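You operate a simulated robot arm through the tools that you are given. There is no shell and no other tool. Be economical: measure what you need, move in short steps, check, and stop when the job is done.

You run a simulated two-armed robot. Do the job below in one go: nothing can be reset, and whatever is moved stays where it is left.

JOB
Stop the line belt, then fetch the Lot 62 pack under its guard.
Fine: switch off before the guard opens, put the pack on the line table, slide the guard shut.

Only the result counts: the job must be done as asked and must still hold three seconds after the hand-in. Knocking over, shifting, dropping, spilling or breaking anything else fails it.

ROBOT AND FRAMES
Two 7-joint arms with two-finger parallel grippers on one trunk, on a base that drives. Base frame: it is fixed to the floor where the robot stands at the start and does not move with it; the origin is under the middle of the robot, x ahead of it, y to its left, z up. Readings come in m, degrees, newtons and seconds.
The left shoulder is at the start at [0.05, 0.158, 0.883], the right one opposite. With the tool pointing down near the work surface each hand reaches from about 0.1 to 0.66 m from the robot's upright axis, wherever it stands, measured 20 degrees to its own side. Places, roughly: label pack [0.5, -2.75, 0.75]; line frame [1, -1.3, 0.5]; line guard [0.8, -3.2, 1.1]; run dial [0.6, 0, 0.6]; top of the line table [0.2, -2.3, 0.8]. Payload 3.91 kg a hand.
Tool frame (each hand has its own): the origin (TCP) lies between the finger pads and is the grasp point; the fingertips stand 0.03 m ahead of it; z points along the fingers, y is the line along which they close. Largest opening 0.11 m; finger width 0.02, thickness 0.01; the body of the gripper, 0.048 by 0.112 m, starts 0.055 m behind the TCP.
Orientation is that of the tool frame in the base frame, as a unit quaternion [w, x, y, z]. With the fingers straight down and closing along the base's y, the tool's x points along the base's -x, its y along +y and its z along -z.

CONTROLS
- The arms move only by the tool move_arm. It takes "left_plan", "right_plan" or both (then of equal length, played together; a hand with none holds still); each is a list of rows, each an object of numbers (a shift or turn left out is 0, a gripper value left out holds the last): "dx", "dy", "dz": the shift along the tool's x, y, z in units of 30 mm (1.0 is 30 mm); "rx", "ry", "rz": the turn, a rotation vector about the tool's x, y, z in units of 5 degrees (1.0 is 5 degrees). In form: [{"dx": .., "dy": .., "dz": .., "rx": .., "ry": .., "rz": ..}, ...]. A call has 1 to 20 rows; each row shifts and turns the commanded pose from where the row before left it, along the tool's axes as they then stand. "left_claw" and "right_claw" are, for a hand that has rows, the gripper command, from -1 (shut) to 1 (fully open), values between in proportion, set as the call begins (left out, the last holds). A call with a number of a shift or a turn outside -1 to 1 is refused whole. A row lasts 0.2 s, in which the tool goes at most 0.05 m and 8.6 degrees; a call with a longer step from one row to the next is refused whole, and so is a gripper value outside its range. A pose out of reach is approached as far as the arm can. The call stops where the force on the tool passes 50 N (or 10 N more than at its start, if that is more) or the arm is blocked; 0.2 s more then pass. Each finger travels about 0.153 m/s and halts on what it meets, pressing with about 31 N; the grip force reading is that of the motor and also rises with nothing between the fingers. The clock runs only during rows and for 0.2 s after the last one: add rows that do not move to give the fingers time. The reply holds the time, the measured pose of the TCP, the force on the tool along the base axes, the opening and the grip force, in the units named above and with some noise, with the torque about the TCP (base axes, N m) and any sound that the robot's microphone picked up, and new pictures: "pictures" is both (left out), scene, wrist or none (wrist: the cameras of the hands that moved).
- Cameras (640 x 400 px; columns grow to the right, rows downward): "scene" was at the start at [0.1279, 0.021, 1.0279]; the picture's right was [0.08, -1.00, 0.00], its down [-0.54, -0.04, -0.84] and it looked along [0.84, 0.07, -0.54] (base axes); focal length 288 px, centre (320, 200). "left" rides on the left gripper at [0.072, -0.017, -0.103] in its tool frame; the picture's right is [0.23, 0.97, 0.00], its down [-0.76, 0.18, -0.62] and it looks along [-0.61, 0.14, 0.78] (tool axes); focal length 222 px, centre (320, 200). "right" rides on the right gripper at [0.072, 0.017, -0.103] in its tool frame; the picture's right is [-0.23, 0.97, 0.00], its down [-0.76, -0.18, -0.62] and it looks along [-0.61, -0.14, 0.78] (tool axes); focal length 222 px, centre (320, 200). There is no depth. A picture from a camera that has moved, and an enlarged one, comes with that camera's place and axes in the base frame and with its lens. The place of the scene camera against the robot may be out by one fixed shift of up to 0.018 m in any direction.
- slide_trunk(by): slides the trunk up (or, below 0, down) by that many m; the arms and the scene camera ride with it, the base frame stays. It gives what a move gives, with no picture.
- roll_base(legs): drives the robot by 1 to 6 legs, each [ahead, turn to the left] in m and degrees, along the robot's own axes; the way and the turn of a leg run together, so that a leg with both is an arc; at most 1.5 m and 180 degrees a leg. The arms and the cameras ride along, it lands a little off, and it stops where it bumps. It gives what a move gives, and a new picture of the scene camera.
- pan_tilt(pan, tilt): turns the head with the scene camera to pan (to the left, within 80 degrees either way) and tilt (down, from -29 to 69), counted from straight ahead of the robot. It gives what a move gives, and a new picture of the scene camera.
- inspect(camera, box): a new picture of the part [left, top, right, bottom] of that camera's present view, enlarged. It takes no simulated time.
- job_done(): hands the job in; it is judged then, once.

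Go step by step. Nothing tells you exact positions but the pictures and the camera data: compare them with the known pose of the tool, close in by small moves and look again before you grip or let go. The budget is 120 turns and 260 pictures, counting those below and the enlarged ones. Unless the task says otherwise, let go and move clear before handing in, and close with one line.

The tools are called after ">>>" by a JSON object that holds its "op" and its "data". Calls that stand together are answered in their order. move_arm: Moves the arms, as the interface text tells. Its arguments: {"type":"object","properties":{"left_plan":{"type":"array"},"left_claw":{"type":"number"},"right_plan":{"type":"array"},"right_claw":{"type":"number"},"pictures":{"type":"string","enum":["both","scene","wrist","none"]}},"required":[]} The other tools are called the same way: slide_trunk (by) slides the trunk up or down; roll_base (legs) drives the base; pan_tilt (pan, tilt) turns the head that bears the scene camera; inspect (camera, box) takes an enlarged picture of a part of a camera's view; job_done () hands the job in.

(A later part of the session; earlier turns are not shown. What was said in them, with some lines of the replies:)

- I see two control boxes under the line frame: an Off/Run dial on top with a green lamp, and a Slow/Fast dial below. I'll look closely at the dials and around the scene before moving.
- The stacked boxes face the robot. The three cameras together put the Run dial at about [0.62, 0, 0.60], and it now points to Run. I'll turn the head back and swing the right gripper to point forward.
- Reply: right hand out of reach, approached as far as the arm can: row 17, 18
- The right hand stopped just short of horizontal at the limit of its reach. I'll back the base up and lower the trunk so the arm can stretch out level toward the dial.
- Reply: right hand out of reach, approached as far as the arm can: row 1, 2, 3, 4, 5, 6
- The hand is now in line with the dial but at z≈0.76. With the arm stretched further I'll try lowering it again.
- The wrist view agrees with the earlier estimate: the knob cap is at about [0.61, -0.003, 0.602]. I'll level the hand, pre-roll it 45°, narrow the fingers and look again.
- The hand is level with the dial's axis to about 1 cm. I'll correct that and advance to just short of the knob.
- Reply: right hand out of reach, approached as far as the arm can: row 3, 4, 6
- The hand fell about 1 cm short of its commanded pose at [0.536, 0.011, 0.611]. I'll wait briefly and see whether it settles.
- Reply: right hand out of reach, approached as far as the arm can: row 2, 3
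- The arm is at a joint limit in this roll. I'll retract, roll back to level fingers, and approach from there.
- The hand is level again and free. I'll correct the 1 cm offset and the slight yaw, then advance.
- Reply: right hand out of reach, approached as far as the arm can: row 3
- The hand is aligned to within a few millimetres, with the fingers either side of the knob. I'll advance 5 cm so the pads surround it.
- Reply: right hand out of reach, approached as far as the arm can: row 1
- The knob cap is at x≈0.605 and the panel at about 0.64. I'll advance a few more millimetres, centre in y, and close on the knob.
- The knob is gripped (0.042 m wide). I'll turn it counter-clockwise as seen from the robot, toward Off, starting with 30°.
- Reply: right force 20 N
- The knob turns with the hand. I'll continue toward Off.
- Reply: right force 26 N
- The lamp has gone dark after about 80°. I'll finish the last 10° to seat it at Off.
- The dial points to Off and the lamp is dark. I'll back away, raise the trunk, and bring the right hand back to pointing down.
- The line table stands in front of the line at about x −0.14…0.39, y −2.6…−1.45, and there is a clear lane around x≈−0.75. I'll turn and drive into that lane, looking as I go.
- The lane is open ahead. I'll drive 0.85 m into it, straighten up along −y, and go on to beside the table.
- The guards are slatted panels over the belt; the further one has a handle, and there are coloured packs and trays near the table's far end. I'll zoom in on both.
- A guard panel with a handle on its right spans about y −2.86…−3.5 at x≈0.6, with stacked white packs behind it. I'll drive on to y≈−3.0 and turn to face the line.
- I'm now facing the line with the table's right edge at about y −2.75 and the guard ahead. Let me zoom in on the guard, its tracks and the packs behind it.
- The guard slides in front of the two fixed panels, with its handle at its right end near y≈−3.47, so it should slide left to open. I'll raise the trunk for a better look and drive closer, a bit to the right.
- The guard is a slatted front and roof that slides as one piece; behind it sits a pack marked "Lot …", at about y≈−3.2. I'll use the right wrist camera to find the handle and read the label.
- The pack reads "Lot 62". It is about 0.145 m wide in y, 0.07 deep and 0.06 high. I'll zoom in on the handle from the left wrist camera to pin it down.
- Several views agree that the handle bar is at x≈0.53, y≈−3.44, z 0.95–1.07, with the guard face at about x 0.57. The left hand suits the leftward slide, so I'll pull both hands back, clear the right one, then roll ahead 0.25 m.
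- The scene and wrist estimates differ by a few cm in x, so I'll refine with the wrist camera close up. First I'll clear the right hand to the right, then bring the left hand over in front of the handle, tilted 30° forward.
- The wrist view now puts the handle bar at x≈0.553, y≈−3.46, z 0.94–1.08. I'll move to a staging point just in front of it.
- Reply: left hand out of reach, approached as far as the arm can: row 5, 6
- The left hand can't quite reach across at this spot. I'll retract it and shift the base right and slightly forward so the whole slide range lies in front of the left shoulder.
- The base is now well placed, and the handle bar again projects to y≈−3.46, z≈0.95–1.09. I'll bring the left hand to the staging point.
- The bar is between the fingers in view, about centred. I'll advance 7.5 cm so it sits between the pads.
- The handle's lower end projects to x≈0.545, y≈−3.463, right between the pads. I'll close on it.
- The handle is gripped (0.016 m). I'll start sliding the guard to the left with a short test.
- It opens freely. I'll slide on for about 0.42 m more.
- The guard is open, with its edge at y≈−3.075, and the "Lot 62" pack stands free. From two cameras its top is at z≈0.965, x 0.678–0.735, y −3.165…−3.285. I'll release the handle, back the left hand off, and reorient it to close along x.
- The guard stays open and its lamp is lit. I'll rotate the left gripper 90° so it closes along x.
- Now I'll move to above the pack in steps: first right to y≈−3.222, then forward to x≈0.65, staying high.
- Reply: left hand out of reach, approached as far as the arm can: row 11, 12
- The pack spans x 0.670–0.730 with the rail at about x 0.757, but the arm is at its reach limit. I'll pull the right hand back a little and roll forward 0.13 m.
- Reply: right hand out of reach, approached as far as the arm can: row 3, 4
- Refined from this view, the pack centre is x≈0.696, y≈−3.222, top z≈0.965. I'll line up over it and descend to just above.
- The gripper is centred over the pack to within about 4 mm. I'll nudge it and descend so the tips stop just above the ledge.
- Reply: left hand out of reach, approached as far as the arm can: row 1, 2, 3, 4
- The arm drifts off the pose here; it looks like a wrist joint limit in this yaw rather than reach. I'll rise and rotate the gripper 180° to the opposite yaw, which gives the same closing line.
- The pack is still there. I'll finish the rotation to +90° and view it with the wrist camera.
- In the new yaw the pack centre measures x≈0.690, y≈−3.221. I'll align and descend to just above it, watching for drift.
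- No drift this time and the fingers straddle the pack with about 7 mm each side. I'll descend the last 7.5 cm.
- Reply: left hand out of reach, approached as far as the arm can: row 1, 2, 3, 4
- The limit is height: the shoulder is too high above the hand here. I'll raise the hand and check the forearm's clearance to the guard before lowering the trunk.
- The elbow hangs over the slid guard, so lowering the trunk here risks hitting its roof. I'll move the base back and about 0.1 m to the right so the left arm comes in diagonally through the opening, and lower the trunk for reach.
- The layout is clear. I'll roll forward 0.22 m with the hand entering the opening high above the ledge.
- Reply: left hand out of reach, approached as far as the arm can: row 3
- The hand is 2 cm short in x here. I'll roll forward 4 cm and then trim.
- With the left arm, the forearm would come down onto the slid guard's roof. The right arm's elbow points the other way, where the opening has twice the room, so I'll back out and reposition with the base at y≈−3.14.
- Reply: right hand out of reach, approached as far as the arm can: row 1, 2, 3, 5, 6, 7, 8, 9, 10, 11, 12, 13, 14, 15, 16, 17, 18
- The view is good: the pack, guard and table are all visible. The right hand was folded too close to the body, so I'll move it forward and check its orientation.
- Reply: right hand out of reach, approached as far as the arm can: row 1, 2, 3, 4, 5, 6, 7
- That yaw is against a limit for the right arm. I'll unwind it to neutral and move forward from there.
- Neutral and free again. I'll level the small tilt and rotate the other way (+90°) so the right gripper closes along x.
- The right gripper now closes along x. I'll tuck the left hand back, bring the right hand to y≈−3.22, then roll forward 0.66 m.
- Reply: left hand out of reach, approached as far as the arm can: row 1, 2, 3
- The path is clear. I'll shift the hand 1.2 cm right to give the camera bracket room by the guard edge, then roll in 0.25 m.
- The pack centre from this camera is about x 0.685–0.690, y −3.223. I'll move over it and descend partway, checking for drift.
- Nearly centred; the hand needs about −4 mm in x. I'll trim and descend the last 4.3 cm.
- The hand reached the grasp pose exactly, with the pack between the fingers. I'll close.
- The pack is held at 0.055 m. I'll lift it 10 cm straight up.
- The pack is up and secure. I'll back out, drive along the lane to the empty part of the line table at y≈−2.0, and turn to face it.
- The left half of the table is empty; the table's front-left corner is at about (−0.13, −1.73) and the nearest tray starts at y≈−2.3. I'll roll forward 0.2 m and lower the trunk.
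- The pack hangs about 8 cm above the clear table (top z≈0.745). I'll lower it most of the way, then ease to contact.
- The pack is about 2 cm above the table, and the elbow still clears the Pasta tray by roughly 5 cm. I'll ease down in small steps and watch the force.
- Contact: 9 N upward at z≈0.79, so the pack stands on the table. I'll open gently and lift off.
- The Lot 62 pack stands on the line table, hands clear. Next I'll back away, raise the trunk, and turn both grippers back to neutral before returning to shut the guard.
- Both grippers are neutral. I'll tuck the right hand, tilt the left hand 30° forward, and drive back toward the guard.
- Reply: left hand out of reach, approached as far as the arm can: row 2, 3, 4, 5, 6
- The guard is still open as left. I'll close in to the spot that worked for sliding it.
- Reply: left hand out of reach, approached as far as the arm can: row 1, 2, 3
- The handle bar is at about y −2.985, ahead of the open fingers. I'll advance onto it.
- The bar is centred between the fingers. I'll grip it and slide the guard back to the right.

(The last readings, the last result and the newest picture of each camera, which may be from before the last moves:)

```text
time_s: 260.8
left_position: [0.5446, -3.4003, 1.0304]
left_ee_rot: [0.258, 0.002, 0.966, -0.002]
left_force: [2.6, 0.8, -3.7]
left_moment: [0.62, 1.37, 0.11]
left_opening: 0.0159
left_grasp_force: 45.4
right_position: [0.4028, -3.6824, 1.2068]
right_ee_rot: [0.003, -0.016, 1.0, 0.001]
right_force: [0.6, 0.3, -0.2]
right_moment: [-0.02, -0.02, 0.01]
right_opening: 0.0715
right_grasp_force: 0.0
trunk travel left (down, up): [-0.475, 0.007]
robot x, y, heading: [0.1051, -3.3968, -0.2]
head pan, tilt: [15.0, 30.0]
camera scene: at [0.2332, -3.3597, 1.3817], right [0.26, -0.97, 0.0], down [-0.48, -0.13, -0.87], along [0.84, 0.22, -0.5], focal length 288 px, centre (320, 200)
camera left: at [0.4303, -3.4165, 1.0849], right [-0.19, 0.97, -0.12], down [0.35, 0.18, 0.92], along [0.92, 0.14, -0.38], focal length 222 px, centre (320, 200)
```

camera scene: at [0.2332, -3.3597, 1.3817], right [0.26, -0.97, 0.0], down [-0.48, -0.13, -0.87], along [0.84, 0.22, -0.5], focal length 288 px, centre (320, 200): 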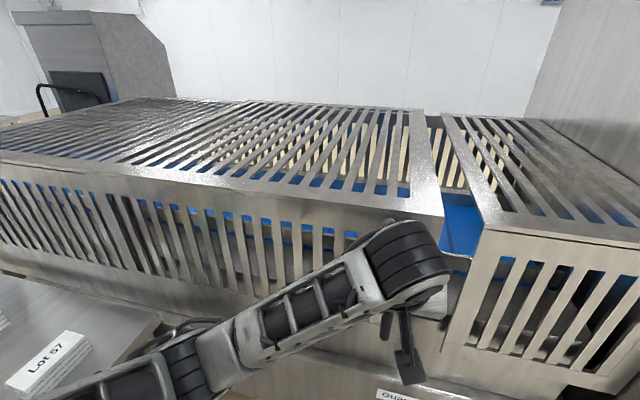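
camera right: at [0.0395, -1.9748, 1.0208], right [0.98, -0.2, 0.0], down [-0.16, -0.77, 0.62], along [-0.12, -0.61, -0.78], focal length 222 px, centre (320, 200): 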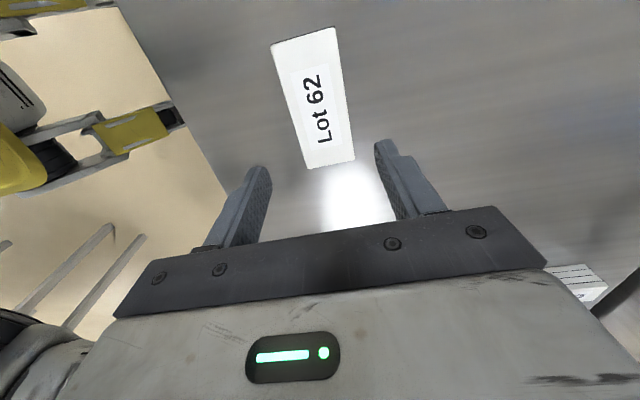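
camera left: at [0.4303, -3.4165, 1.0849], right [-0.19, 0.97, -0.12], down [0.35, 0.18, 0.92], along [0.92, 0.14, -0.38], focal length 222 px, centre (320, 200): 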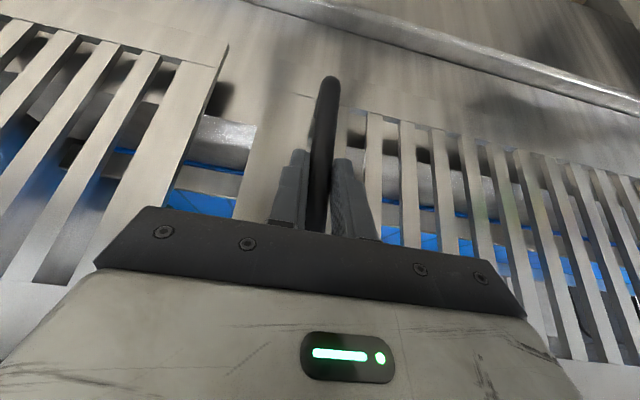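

Sliding well, with about 6 cm left. I'll push it gently to its closed stop.

>>> {"op": "move_arm", "data": {"left_plan": [{"dy": -0.5}, {"dy": -0.5}, {"dy": -0.5}, {"dy": -0.4}, {"dy": -0.2}, {"dy": -0.2}, {}]}}

```text
time_s: 262.4
left_position: [0.545, -3.4613, 1.0297]
left_ee_rot: [0.258, -0.005, 0.966, 0.004]
left_force: [-6.5, 41.3, -2.2]
left_moment: [-0.26, -1.02, 0.63]
left_opening: 0.0158
left_grasp_force: 45.7
right_position: [0.4003, -3.6779, 1.2099]
right_ee_rot: [0.004, -0.016, 1.0, -0.002]
right_force: [0.1, 0.5, 0.1]
right_moment: [0.01, 0.02, -0.01]
right_opening: 0.0716
right_grasp_force: 0.1
trunk travel left (down, up): [-0.475, 0.007]
robot x, y, heading: [0.1026, -3.3981, -0.3]
head pan, tilt: [15.0, 30.0]
camera scene: at [0.2315, -3.3534, 1.3818], right [0.26, -0.97, 0.01], down [-0.48, -0.13, -0.87], along [0.84, 0.22, -0.5], focal length 288 px, centre (320, 200)
camera left: at [0.4306, -3.479, 1.0849], right [-0.21, 0.97, -0.11], down [0.35, 0.18, 0.92], along [0.91, 0.15, -0.38], focal length 222 px, centre (320, 200)
```

scene: 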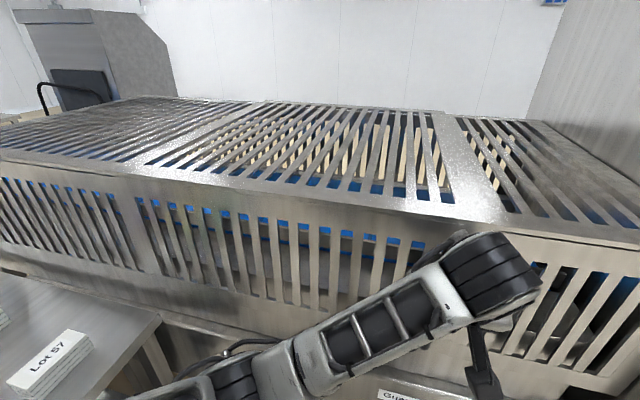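
left: 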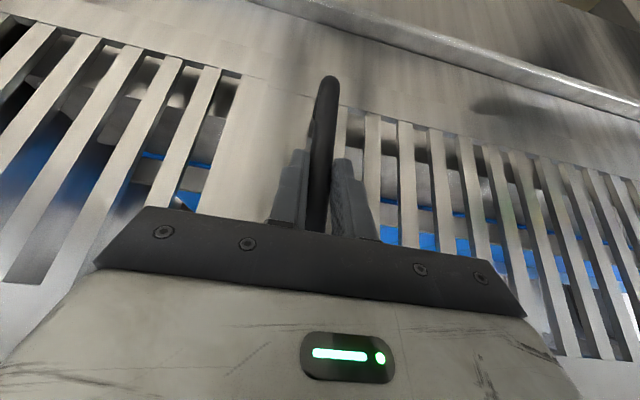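

The guard hit its stop at y −3.461, the same place it started. I'll release the handle, back off, and check the lamp.

>>> {"op": "move_arm", "data": {"left_plan": [{}, {}, {}], "left_claw": 0.3, "pictures": "none"}}

>>> {"op": "move_arm", "data": {"left_plan": [{"dx": 0.866, "dz": -0.5}, {"dx": 0.866, "dz": -0.5}, {"dx": 0.866, "dz": -0.5}, {"dx": 0.866, "dz": -0.5}, {"dx": 0.866, "dz": -0.5}, {"dy": 1}, {"dy": 1}, {"dy": 1}, {"dy": 1}, {"dy": 1}], "pictures": "none"}}

>>> {"op": "roll_base", "data": {"legs": [[-0.4, 0]]}}

```text
time_s: 263.2
left_position: [0.545, -3.47, 1.0316]
left_ee_rot: [0.259, 0.0, 0.966, -0.002]
left_force: [0.1, -0.2, 0.4]
left_moment: [0.01, 0.0, 0.01]
left_opening: 0.0717
left_grasp_force: 0.1
right_position: [0.4024, -3.682, 1.2072]
right_ee_rot: [0.003, -0.015, 1.0, 0.001]
right_force: [0.2, -0.2, -0.1]
right_moment: [-0.02, 0.01, 0.01]
right_opening: 0.0717
right_grasp_force: 0.1
trunk travel left (down, up): [-0.475, 0.007]
robot x, y, heading: [0.1048, -3.3952, -0.1]
head pan, tilt: [15.0, 30.0]
```

```text
time_s: 265.4
left_position: [0.4062, -3.3273, 1.029]
left_ee_rot: [0.258, 0.002, 0.966, -0.002]
left_force: [0.0, 0.7, 0.9]
left_moment: [0.03, 0.02, -0.01]
left_opening: 0.0714
left_grasp_force: 0.0
left hand out of reach, approached as far as the arm can: row 10
right_position: [0.4015, -3.6802, 1.2065]
right_ee_rot: [0.002, -0.016, 1.0, 0.001]
right_force: [0.3, -0.1, -0.5]
right_moment: [-0.01, -0.02, 0.0]
right_opening: 0.0714
right_grasp_force: 0.1
trunk travel left (down, up): [-0.475, 0.007]
robot x, y, heading: [0.1024, -3.3969, 0.1]
head pan, tilt: [15.0, 30.0]
```

```text
time_s: 267.8
left_position: [0.0135, -3.3273, 1.0292]
left_ee_rot: [0.259, 0.005, 0.966, -0.002]
left_force: [0.3, -0.1, 0.4]
left_moment: [-0.03, -0.05, 0.01]
left_opening: 0.0715
left_grasp_force: 0.0
right_position: [0.0062, -3.682, 1.2077]
right_ee_rot: [0.003, -0.012, 1.0, 0.001]
right_force: [0.6, 0.4, 0.5]
right_moment: [-0.03, 0.04, 0.02]
right_opening: 0.0715
right_grasp_force: 0.1
trunk travel left (down, up): [-0.475, 0.007]
robot x, y, heading: [-0.2879, -3.3941, -0.5]
head pan, tilt: [15.0, 30.0]
camera scene: at [-0.1604, -3.3579, 1.3818], right [0.25, -0.97, 0.0], down [-0.48, -0.12, -0.87], along [0.84, 0.22, -0.5], focal length 288 px, centre (320, 200)
```

scene: 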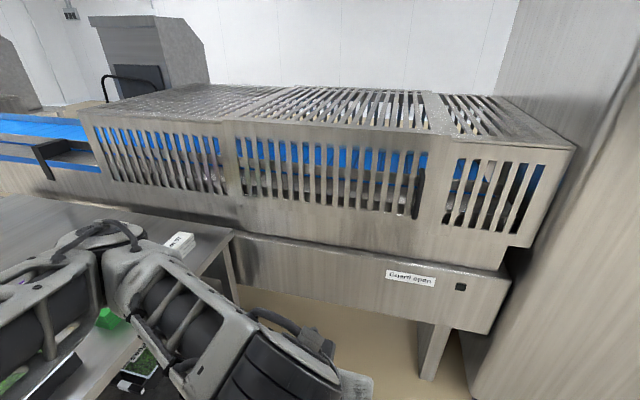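

The guard is shut and its "Guard open" lamp is dark. One last look at the pack on the table before handing in.

>>> {"op": "pan_tilt", "data": {"pan": 65, "tilt": 25}}

```text
time_s: 269.0
left_position: [0.0133, -3.3277, 1.0286]
left_ee_rot: [0.259, 0.005, 0.966, -0.002]
left_force: [0.2, -0.3, -0.5]
left_moment: [-0.02, 0.02, 0.0]
left_opening: 0.0714
left_grasp_force: 0.0
right_position: [0.0078, -3.6833, 1.2068]
right_ee_rot: [0.003, -0.012, 1.0, 0.0]
right_force: [-0.8, 0.2, 0.7]
right_moment: [0.01, -0.01, 0.01]
right_opening: 0.0717
right_grasp_force: 0.0
trunk travel left (down, up): [-0.475, 0.007]
robot x, y, heading: [-0.2885, -3.3955, -0.6]
head pan, tilt: [65.0, 25.0]
camera scene: at [-0.2076, -3.2973, 1.3897], right [0.9, -0.43, 0.0], down [-0.18, -0.38, -0.91], along [0.39, 0.82, -0.42], focal length 288 px, centre (320, 200)
```

scene: 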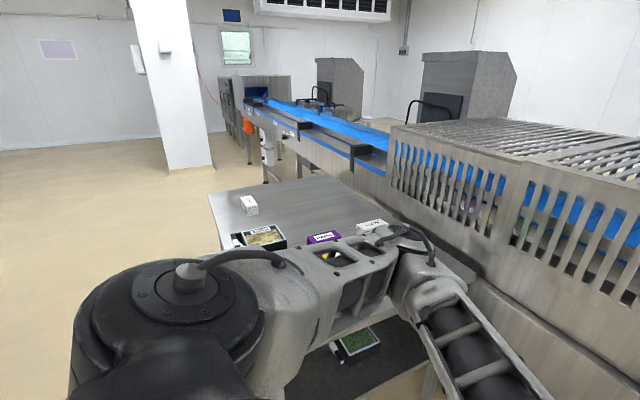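

The pack stands on the table, the guard is shut, the dial is at Off, and both hands are clear. I'm handing in.

>>> {"op": "job_done", "data": {}}

```text
The job is handed in.
```

The line belt is off, the Lot 62 pack is standing on the line table, and the guard is slid shut with its "Guard open" lamp dark.
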